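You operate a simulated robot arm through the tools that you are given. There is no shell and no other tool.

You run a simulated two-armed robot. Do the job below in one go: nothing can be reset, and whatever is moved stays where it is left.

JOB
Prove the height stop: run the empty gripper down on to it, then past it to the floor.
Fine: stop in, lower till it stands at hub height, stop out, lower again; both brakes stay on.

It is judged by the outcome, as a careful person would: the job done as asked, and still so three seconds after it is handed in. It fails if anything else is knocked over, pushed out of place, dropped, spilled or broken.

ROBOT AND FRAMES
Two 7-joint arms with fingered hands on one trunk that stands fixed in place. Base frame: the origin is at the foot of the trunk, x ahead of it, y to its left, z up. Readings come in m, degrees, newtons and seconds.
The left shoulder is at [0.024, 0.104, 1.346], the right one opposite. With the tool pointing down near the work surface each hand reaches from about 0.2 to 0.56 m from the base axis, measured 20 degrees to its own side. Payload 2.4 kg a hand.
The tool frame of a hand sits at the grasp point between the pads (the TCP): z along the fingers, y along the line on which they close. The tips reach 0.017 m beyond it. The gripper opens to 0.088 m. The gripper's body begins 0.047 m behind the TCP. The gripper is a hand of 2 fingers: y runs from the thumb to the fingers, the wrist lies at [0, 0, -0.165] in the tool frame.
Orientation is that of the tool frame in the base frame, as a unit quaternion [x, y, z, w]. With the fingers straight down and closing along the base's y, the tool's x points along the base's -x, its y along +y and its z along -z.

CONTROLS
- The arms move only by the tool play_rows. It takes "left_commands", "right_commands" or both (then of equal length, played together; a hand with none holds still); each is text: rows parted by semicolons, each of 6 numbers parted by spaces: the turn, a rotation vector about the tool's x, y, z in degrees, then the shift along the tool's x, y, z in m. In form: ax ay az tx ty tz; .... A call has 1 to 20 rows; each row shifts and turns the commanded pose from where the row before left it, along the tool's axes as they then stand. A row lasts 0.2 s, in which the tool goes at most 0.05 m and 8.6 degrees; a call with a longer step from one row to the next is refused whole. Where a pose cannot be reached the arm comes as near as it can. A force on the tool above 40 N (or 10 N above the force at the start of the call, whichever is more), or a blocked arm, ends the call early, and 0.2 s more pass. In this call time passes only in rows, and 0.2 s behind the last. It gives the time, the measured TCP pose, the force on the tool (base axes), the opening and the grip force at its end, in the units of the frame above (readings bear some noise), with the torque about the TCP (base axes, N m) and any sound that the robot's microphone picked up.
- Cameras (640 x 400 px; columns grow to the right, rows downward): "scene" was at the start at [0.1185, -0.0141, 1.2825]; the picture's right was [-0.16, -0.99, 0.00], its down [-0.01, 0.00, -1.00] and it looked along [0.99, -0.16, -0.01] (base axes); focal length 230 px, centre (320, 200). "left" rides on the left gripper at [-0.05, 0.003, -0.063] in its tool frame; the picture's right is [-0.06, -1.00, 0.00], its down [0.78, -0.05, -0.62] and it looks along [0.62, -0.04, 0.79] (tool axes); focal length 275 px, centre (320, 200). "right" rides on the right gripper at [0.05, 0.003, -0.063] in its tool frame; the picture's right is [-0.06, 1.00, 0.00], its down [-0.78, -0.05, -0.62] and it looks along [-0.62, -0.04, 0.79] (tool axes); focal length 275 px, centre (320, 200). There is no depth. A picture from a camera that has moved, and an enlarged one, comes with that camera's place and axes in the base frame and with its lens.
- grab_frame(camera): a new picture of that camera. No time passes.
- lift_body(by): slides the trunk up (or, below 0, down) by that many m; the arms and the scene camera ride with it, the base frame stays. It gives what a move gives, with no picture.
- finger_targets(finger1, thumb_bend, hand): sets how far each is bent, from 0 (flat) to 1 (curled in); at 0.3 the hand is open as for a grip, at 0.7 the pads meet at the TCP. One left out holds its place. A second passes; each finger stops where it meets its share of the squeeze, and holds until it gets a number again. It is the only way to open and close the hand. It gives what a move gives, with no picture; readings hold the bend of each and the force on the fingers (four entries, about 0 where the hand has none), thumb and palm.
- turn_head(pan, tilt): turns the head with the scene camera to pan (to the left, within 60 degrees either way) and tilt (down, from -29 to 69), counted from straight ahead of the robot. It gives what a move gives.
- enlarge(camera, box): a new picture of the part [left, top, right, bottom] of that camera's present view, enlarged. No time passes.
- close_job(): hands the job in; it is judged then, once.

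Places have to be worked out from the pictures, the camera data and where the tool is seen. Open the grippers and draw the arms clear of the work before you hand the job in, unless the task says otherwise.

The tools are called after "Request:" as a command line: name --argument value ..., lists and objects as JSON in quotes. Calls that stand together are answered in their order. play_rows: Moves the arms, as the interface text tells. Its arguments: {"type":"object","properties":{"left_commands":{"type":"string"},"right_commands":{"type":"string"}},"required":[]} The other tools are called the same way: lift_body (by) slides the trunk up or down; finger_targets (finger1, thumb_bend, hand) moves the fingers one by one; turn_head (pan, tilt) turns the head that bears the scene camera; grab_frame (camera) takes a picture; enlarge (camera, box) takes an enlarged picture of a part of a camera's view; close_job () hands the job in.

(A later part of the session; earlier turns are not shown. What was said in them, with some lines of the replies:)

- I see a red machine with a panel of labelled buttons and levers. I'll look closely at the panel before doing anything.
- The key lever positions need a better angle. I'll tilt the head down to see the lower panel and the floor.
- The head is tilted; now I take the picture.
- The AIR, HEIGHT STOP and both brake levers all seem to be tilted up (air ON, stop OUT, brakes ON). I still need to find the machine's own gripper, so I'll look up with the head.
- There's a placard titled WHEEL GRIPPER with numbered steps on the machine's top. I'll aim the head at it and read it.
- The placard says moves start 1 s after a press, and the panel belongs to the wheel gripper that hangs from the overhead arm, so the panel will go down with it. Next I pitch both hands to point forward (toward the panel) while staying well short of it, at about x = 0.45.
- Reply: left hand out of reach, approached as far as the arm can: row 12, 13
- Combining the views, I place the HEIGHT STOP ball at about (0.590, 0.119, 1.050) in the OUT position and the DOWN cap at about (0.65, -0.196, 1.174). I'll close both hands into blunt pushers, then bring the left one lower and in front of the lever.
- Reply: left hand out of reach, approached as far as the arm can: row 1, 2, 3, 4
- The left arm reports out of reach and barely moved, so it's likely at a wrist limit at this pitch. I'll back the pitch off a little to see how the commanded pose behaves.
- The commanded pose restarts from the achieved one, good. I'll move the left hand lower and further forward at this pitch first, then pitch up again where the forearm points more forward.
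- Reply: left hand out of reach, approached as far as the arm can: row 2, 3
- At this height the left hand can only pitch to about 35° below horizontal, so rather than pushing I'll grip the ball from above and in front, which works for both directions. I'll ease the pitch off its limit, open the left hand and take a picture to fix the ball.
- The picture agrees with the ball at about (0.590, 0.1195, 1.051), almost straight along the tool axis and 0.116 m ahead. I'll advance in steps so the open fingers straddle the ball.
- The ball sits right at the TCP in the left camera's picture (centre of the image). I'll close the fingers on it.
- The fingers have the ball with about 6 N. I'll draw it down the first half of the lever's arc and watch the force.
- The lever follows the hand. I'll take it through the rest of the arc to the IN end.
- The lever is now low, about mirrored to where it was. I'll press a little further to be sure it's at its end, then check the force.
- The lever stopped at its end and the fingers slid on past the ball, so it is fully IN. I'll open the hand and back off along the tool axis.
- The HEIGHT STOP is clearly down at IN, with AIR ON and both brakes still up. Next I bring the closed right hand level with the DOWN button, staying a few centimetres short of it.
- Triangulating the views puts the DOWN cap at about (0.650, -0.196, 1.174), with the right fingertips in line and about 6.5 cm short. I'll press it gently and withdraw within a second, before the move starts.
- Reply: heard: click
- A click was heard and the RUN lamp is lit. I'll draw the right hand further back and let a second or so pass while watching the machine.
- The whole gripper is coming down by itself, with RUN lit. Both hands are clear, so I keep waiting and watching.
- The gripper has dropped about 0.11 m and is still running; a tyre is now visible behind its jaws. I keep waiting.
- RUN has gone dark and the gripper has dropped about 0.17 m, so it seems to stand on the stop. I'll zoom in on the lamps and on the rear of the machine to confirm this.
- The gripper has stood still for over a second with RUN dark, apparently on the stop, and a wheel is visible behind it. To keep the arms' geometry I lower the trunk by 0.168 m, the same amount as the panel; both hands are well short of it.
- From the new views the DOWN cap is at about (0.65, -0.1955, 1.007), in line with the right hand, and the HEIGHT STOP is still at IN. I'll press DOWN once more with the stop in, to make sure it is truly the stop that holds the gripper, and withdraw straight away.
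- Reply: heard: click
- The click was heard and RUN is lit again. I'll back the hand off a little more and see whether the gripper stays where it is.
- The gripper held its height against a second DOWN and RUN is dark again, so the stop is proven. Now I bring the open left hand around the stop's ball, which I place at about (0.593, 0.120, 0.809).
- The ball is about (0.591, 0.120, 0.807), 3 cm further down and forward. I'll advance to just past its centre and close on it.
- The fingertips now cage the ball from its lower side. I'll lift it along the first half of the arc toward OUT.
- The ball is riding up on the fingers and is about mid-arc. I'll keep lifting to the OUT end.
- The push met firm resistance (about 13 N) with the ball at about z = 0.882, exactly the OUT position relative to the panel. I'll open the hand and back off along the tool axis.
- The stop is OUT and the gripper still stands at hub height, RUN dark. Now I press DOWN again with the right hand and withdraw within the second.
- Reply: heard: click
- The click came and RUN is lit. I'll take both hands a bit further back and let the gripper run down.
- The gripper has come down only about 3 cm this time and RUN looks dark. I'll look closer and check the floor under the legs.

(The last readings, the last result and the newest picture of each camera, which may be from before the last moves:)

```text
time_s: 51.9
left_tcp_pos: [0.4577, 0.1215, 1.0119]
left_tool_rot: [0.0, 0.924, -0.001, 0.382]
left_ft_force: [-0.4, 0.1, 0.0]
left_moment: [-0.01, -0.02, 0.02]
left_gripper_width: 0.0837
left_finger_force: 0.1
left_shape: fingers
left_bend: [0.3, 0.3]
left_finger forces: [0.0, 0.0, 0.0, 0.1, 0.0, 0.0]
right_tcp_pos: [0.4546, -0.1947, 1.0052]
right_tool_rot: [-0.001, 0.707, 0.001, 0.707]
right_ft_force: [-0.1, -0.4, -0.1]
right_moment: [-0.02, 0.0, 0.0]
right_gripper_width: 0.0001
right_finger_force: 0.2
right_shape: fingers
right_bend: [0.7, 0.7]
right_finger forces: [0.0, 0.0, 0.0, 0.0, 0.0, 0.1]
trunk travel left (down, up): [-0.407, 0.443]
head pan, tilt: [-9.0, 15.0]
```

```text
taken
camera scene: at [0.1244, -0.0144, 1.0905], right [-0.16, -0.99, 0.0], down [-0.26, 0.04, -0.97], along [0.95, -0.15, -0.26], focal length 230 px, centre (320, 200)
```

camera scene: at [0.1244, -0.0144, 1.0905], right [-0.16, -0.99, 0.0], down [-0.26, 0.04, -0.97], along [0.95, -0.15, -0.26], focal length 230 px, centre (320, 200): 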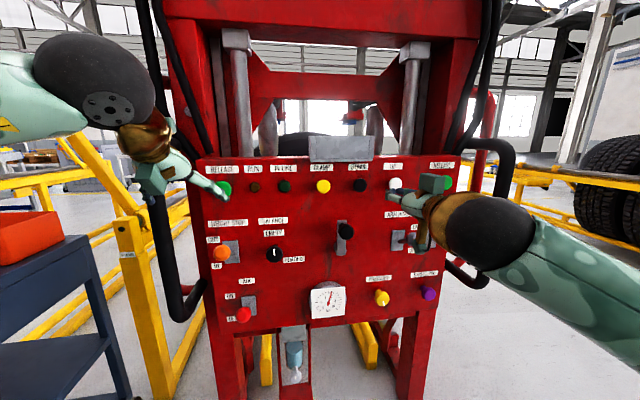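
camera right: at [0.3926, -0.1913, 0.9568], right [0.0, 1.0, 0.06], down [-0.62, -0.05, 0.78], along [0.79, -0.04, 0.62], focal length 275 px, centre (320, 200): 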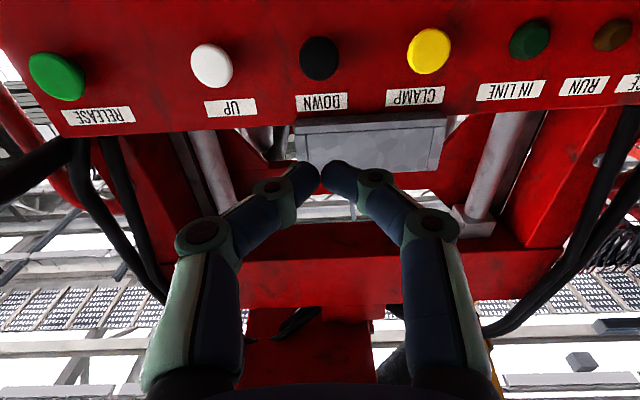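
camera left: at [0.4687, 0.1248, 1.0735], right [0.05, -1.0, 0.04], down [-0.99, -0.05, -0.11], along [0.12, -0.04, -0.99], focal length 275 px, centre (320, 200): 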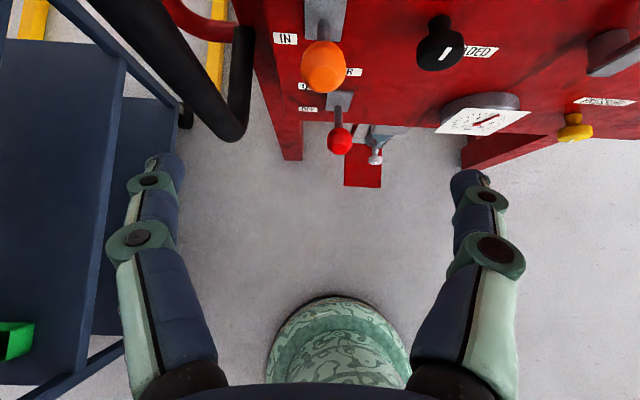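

The motion ended about 3 cm lower and RUN is off, so I need to know if the feet are actually on the floor. I'll tilt the head down to look at them.

Request:
turn_head --pan -12 --tilt 50

Request:
grab_frame --camera "scene"

Request:
enlarge --camera "scene" --box '[180, 120, 340, 240]'

Request:
enlarge --camera "scene" --box '[300, 120, 460, 240]'

```text
time_s: 52.9
left_tcp_pos: [0.4575, 0.1213, 1.0127]
left_tool_rot: [-0.001, 0.924, 0.0, 0.382]
left_ft_force: [0.1, 0.3, -0.5]
left_moment: [-0.01, -0.01, -0.01]
left_gripper_width: 0.0837
left_finger_force: 0.0
left_shape: fingers
left_bend: [0.3, 0.3]
left_finger forces: [0.0, 0.1, 0.1, 0.1, 0.0, 0.0]
right_tcp_pos: [0.4547, -0.194, 1.0066]
right_tool_rot: [-0.001, 0.707, 0.001, 0.707]
right_ft_force: [1.1, -0.7, -0.1]
right_moment: [-0.01, 0.0, -0.01]
right_gripper_width: 0.0
right_finger_force: 0.0
right_shape: fingers
right_bend: [0.7, 0.7]
right_finger forces: [0.0, 0.0, 0.0, 0.1, 0.1, 0.0]
trunk travel left (down, up): [-0.407, 0.443]
head pan, tilt: [-12.0, 50.0]
```

```text
taken
camera scene: at [0.1075, -0.0158, 1.0368], right [-0.21, -0.98, 0.0], down [-0.75, 0.16, -0.64], along [0.63, -0.13, -0.77], focal length 230 px, centre (320, 200)
```

scene: 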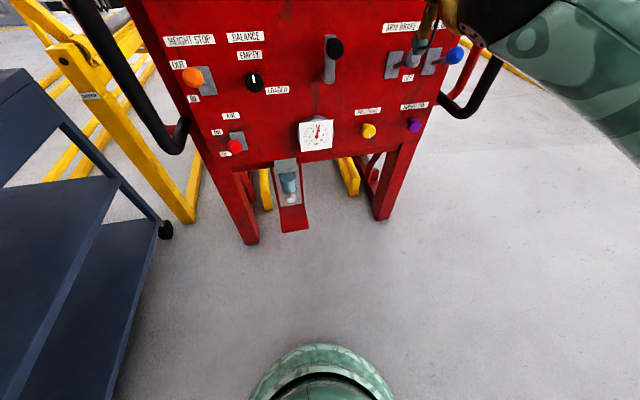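

```text
3.33 times, centred on (260, 180) of scene
camera zoom: at [0.1075, -0.0158, 1.0368], right [-0.21, -0.98, 0.0], down [-0.75, 0.16, -0.64], along [0.63, -0.13, -0.77], focal length 768 px, centre (520, 267)
```

zoom: 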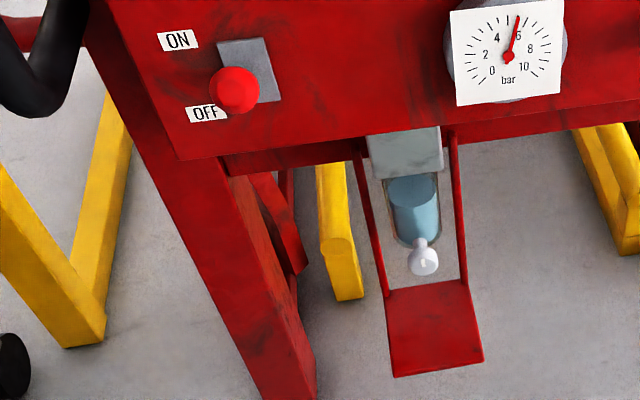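

```text
3.33 times, centred on (380, 180) of scene
camera zoom: at [0.1075, -0.0158, 1.0368], right [-0.21, -0.98, 0.0], down [-0.75, 0.16, -0.64], along [0.63, -0.13, -0.77], focal length 768 px, centre (120, 267)
```

zoom: 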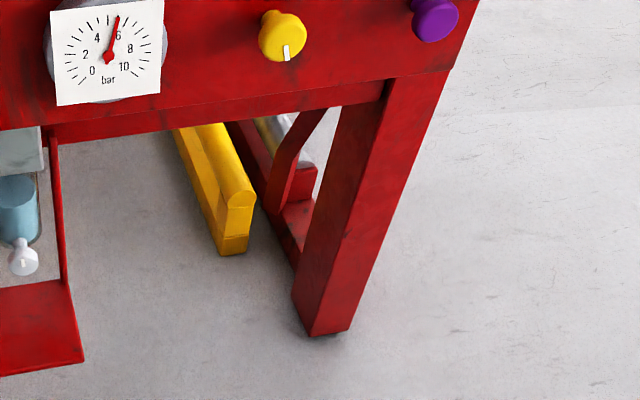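

The feet look close to or on the floor, but perspective is ambiguous. The left hand's camera, further forward, gives a good second angle, so I'll use it to triangulate the leg bottoms.

Request:
grab_frame --camera "left"

Request:
enlarge --camera "left" --box '[240, 60, 400, 210]'

Request:
enlarge --camera "left" --box '[400, 60, 560, 210]'

Request:
enlarge --camera "scene" --box '[220, 190, 320, 260]'

Request:
enlarge --camera "scene" --box '[340, 180, 420, 230]'

```text
taken
camera left: at [0.4482, 0.1244, 1.0937], right [0.04, -1.0, 0.04], down [-0.99, -0.05, -0.11], along [0.12, -0.04, -0.99], focal length 275 px, centre (320, 200)
```

left: 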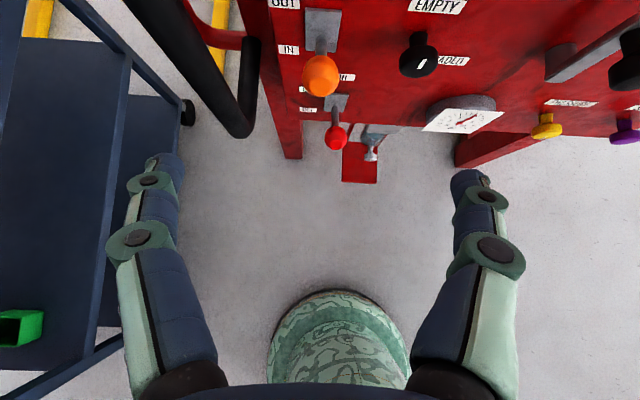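

```text
2.67 times, centred on (320, 135) of left
camera zoom: at [0.4482, 0.1244, 1.0937], right [0.04, -1.0, 0.04], down [-0.99, -0.05, -0.11], along [0.12, -0.04, -0.99], focal length 734 px, centre (320, 373)
```

zoom: 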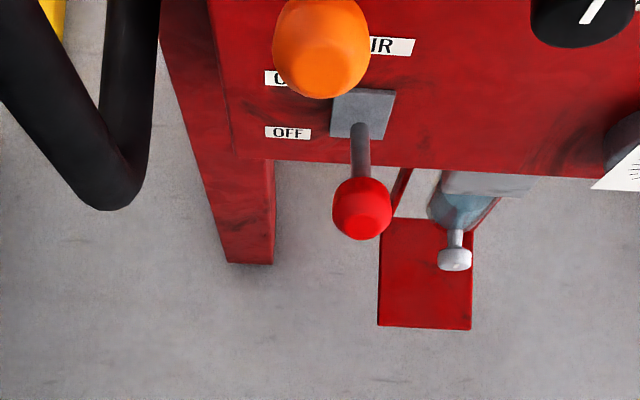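

```text
2.67 times, centred on (480, 135) of left
camera zoom: at [0.4482, 0.1244, 1.0937], right [0.04, -1.0, 0.04], down [-0.99, -0.05, -0.11], along [0.12, -0.04, -0.99], focal length 734 px, centre (-107, 373)
```

zoom: 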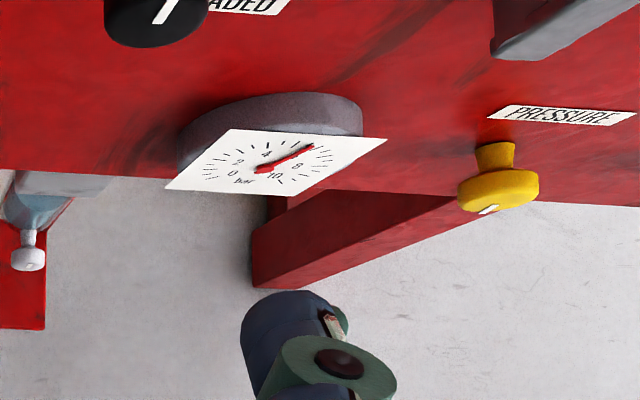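

```text
5.71 times, centred on (270, 225) of scene
camera zoom: at [0.1075, -0.0158, 1.0368], right [-0.21, -0.98, 0.0], down [-0.75, 0.16, -0.64], along [0.63, -0.13, -0.77], focal length 1316 px, centre (606, 57)
```

zoom: 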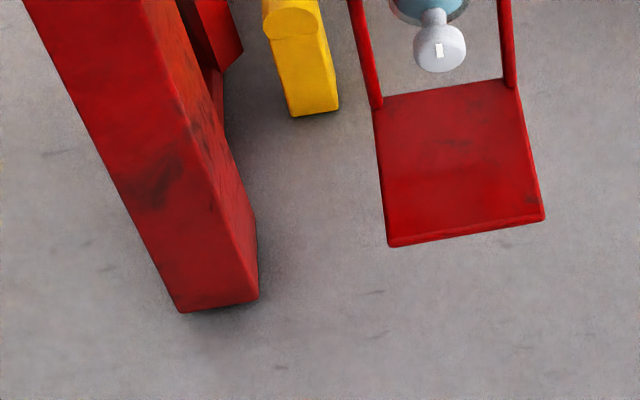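

```text
8.00 times, centred on (380, 205) of scene
camera zoom: at [0.1075, -0.0158, 1.0368], right [-0.21, -0.98, 0.0], down [-0.75, 0.16, -0.64], along [0.63, -0.13, -0.77], focal length 1843 px, centre (-160, 160)
```

zoom: 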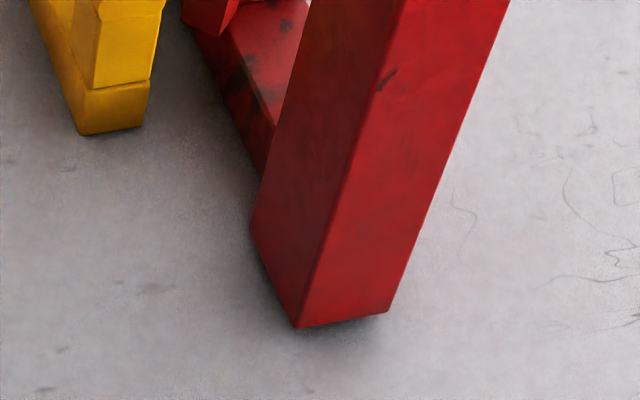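

The panel is about 0.19 m below its start, and the leg bottoms triangulate to within a couple of centimetres of the floor, with a contact shadow right at their edges. I'll raise the trunk 0.168 m (hands stay clear) for a second viewpoint to confirm the floor contact.

Request:
lift_body --by 0.168

Request:
grab_frame --camera "scene"

Request:
enlarge --camera "scene" --box '[220, 180, 320, 250]'

Request:
enlarge --camera "scene" --box '[340, 170, 420, 220]'

```text
time_s: 54.8
left_tcp_pos: [0.4578, 0.1205, 1.1794]
left_tool_rot: [-0.001, 0.924, 0.0, 0.381]
left_ft_force: [0.6, -0.7, 0.4]
left_moment: [0.02, -0.01, 0.03]
left_gripper_width: 0.0838
left_finger_force: 0.2
left_shape: fingers
left_bend: [0.3, 0.3]
left_finger forces: [0.0, 0.0, 0.0, 0.0, 0.1, 0.1]
right_tcp_pos: [0.4528, -0.1946, 1.1744]
right_tool_rot: [-0.001, 0.707, 0.001, 0.707]
right_ft_force: [0.4, -1.4, 0.1]
right_moment: [0.0, -0.02, -0.01]
right_gripper_width: 0.0002
right_finger_force: 0.1
right_shape: fingers
right_bend: [0.7, 0.7]
right_finger forces: [0.0, 0.0, 0.0, 0.1, 0.0, 0.1]
trunk travel left (down, up): [-0.575, 0.275]
head pan, tilt: [-12.0, 50.0]
```

```text
taken
camera scene: at [0.1047, -0.0158, 1.2056], right [-0.21, -0.98, 0.0], down [-0.75, 0.16, -0.64], along [0.63, -0.13, -0.77], focal length 230 px, centre (320, 200)
```

scene: 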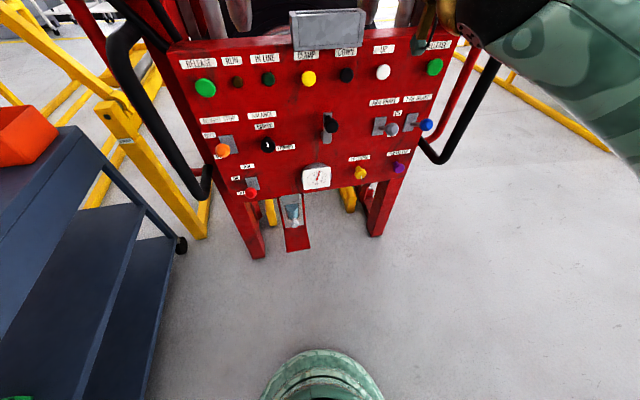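

```text
5.71 times, centred on (270, 215) of scene
camera zoom: at [0.1047, -0.0158, 1.2056], right [-0.21, -0.98, 0.0], down [-0.75, 0.16, -0.64], along [0.63, -0.13, -0.77], focal length 1316 px, centre (606, 114)
```

zoom: 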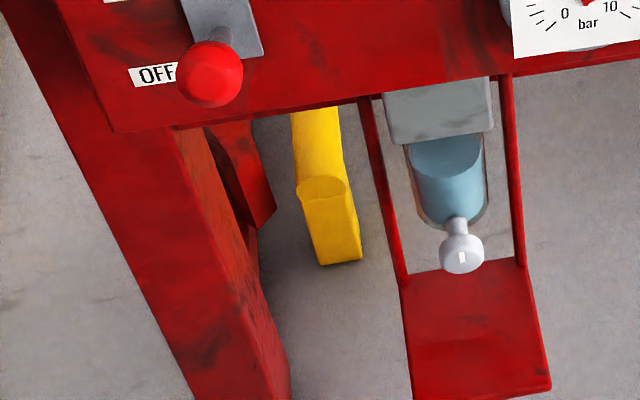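

```text
8.00 times, centred on (380, 195) of scene
camera zoom: at [0.1047, -0.0158, 1.2056], right [-0.21, -0.98, 0.0], down [-0.75, 0.16, -0.64], along [0.63, -0.13, -0.77], focal length 1843 px, centre (-160, 240)
```

zoom: 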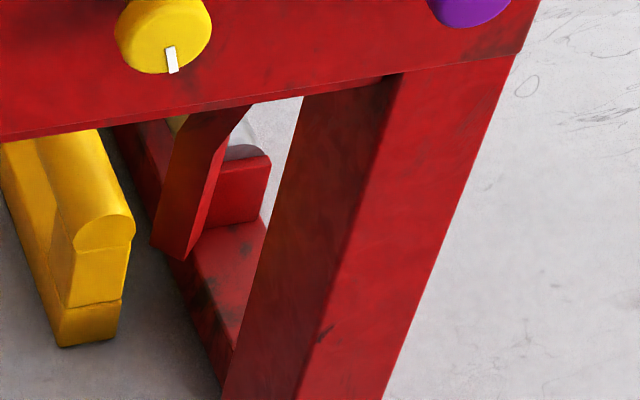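

The feet are lower in this view; I'll zoom on them again.

Request:
enlarge --camera "scene" --box '[210, 220, 310, 282]'

Request:
enlarge --camera "scene" --box '[340, 205, 420, 255]'

Request:
enlarge --camera "scene" --box '[170, 30, 330, 130]'

Request:
enlarge --camera "scene" --box '[310, 60, 470, 180]'

```text
6.40 times, centred on (260, 251) of scene
camera zoom: at [0.1047, -0.0158, 1.2056], right [-0.21, -0.98, 0.0], down [-0.75, 0.16, -0.64], along [0.63, -0.13, -0.77], focal length 1474 px, centre (704, -126)
```

zoom: 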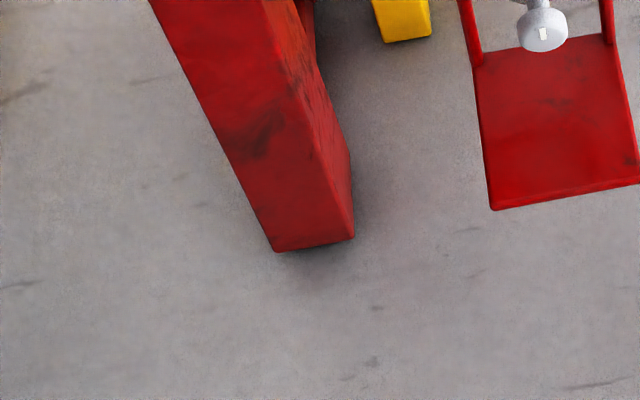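

```text
8.00 times, centred on (380, 230) of scene
camera zoom: at [0.1047, -0.0158, 1.2056], right [-0.21, -0.98, 0.0], down [-0.75, 0.16, -0.64], along [0.63, -0.13, -0.77], focal length 1843 px, centre (-160, -40)
```

zoom: 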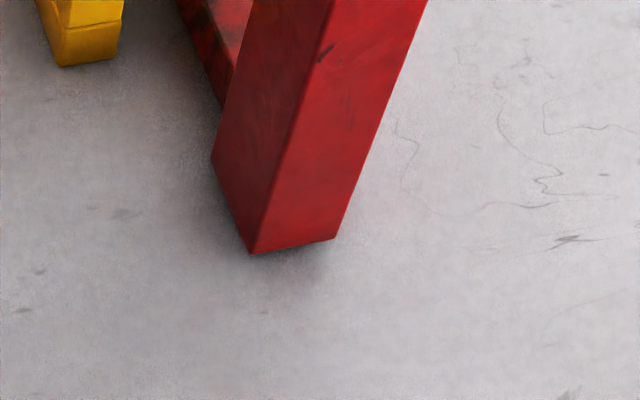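

```text
4.00 times, centred on (250, 80) of scene
camera zoom: at [0.1047, -0.0158, 1.2056], right [-0.21, -0.98, 0.0], down [-0.75, 0.16, -0.64], along [0.63, -0.13, -0.77], focal length 921 px, centre (600, 680)
```

zoom: 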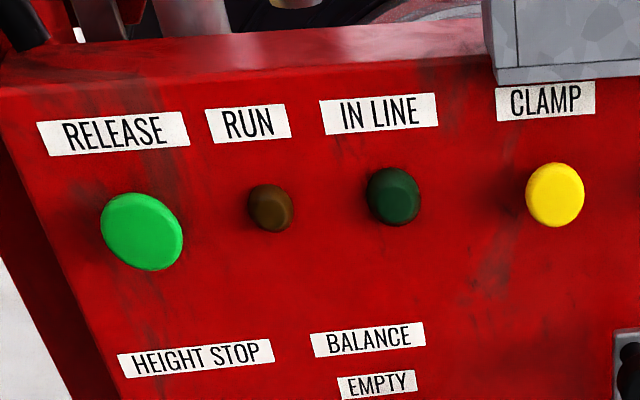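

```text
3.33 times, centred on (390, 120) of scene
camera zoom: at [0.1047, -0.0158, 1.2056], right [-0.21, -0.98, 0.0], down [-0.75, 0.16, -0.64], along [0.63, -0.13, -0.77], focal length 768 px, centre (87, 467)
```

zoom: 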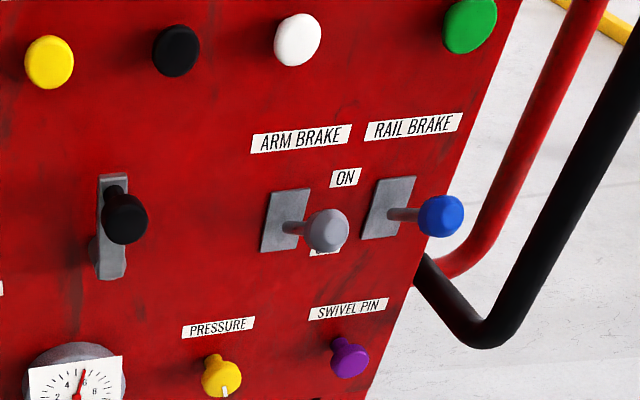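

Both feet now triangulate to z ≈ 0.002 m at x ≈ 0.747, so the gripper stands on the floor with RUN dark, the stop OUT, balance at EMPTY and both brake levers untouched at ON. I'll open the right hand and turn both hands back to pointing down, away from the panel.

Request:
finger_targets --hand "right" --finger1 0.3 --thumb_bend 0.3

Request:
play_rows --right_commands "0 0 0 0 0 -0.01; 0 8.18 0 0 0 0; 0 8.18 0 0 0 0; 0 8.18 0 0 0 0; 0 8.18 0 0 0 0; 0 8.18 0 0 0 0; 0 8.18 0 0 0 0; 0 8.18 0 0 0 0; 0 8.18 0 0 0 0; 0 8.18 0 0 0 0; 0 8.18 0 0 0 0; 0 8.18 0 0 0 0; 0 0 0 0.03 0 -0.03; 0 0 0 0.03 0 -0.03" --left_commands "0 0 0 0 0 -0.02; 0 7.5 0 0 0 0; 0 7.5 0 0 0 0; 0 7.5 0 0 0 0; 0 7.5 0 0 0 0; 0 7.5 0 0 0 0; 0 7.5 0 0 0 0; 0 0 0 0 0 0; 0 0 0 0 0 0; 0 0 0 0 0 0; 0 0 0 0 0 0; 0 0 0 0 0 0; 0 0 0 0.02 0.02 -0.03; 0 0 0 0.02 0.02 -0.03"

Request:
turn_head --pan -9.1 --tilt 20

Request:
grab_frame --camera "scene"

Request:
enlarge --camera "scene" --box '[180, 160, 340, 280]'

Request:
enlarge --camera "scene" --box '[320, 160, 480, 280]'

```text
time_s: 55.8
left_tcp_pos: [0.458, 0.1208, 1.1791]
left_tool_rot: [-0.001, 0.924, 0.0, 0.382]
left_ft_force: [-0.2, 0.6, 0.9]
left_moment: [0.01, 0.01, 0.0]
left_gripper_width: 0.0837
left_finger_force: 0.0
left_shape: fingers
left_bend: [0.3, 0.3]
left_finger forces: [0.1, 0.0, 0.0, 0.0, 0.0, 0.0]
right_tcp_pos: [0.4545, -0.194, 1.1735]
right_tool_rot: [-0.001, 0.707, 0.001, 0.707]
right_ft_force: [-0.6, -1.1, 0.1]
right_moment: [0.0, 0.01, -0.01]
right_gripper_width: 0.0833
right_finger_force: 0.0
right_shape: fingers
right_bend: [0.3, 0.3]
right_finger forces: [0.0, 0.1, 0.1, 0.2, 0.0, 0.0]
trunk travel left (down, up): [-0.575, 0.275]
head pan, tilt: [-12.0, 50.0]
```

```text
time_s: 58.8
left_tcp_pos: [0.4034, 0.1627, 1.257]
left_tool_rot: [-0.001, 1.0, 0.0, -0.001]
left_ft_force: [0.9, -0.4, 0.2]
left_moment: [-0.02, -0.02, 0.0]
left_gripper_width: 0.0837
left_finger_force: 0.0
left_shape: fingers
left_bend: [0.3, 0.3]
left_finger forces: [0.0, 0.1, 0.0, 0.1, 0.1, 0.0]
right_tcp_pos: [0.3816, -0.195, 1.2354]
right_tool_rot: [-0.001, 1.0, -0.001, 0.001]
right_ft_force: [-0.1, -0.5, 1.3]
right_moment: [-0.03, 0.04, 0.02]
right_gripper_width: 0.0836
right_finger_force: 0.0
right_shape: fingers
right_bend: [0.3, 0.3]
right_finger forces: [0.0, 0.0, 0.0, 0.0, 0.0, 0.0]
trunk travel left (down, up): [-0.575, 0.275]
head pan, tilt: [-12.0, 50.0]
```

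```text
time_s: 59.8
left_tcp_pos: [0.4031, 0.16, 1.2559]
left_tool_rot: [0.0, 1.0, 0.0, -0.001]
left_ft_force: [0.0, 0.2, -0.1]
left_moment: [-0.01, -0.02, 0.02]
left_gripper_width: 0.0835
left_finger_force: 0.1
left_shape: fingers
left_bend: [0.3, 0.3]
left_finger forces: [0.1, 0.2, 0.0, 0.0, 0.1, 0.0]
right_tcp_pos: [0.3813, -0.1943, 1.2349]
right_tool_rot: [-0.001, 1.0, 0.001, 0.0]
right_ft_force: [0.1, 0.7, -0.9]
right_moment: [0.01, 0.03, 0.01]
right_gripper_width: 0.0836
right_finger_force: 0.2
right_shape: fingers
right_bend: [0.3, 0.3]
right_finger forces: [0.0, 0.0, 0.0, 0.0, 0.0, 0.1]
trunk travel left (down, up): [-0.575, 0.275]
head pan, tilt: [-9.1, 20.0]
```

```text
taken
camera scene: at [0.1214, -0.0145, 1.2512], right [-0.16, -0.99, 0.0], down [-0.34, 0.05, -0.94], along [0.93, -0.15, -0.34], focal length 230 px, centre (320, 200)
```

scene: 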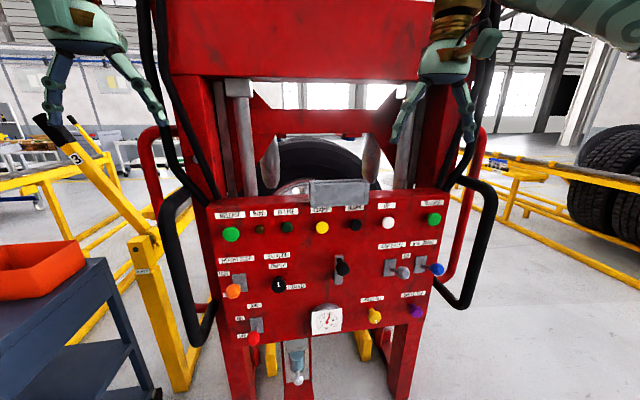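

```text
3.33 times, centred on (260, 220) of scene
camera zoom: at [0.1214, -0.0145, 1.2512], right [-0.16, -0.99, 0.0], down [-0.34, 0.05, -0.94], along [0.93, -0.15, -0.34], focal length 768 px, centre (520, 133)
```

zoom: 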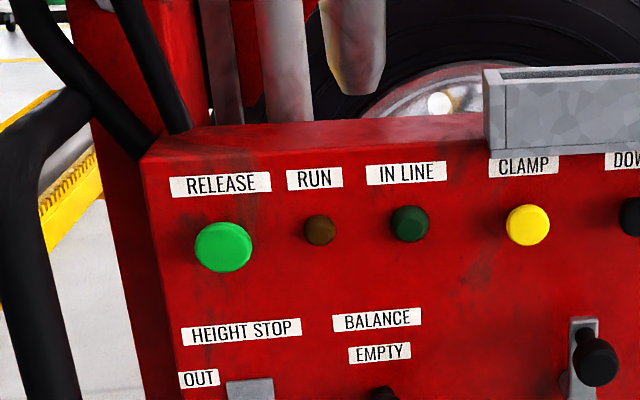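

```text
3.33 times, centred on (400, 220) of scene
camera zoom: at [0.1214, -0.0145, 1.2512], right [-0.16, -0.99, 0.0], down [-0.34, 0.05, -0.94], along [0.93, -0.15, -0.34], focal length 768 px, centre (53, 133)
```

zoom: 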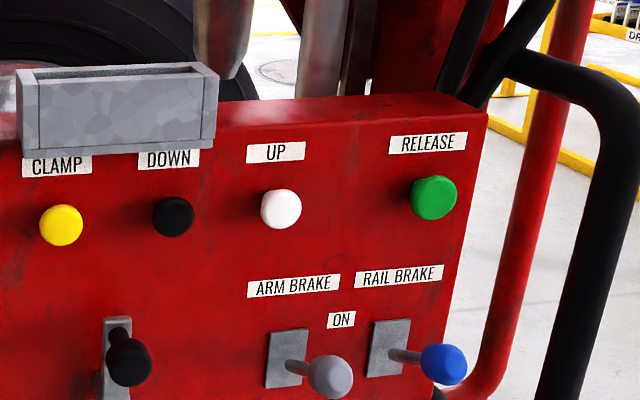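

Everything checks out: the gripper is down on the floor and at rest. The HEIGHT STOP is OUT, balance is at EMPTY, and both brake balls sit about 3 cm above their plates, which is the ON position. Both hands are open and clear, so I hand the job in.

Request:
close_job

```text
The job is handed in.
```

The height stop works. With the stop in, the empty gripper lowered about 0.17 m and stopped there. With the stop out, it went on down to the floor.

- **On the stop:** I pressed DOWN a second time with the stop still in, as an extra check. The RUN lamp lit, but the gripper did not move.
- **Hub height:** I took the stop's position as hub height. I did not measure it against the wheel.
- **On the floor:** after the stop came out and I pressed DOWN again, it dropped about 3 cm more. Both front feet measure within a few millimetres of the floor, and RUN is off.
- **How it is left:** the stop is OUT, balance is at EMPTY and air is ON. Both brakes stayed ON and were never touched.
- **Arms:** both hands are open and drawn back from the panel. I saw nothing else disturbed.
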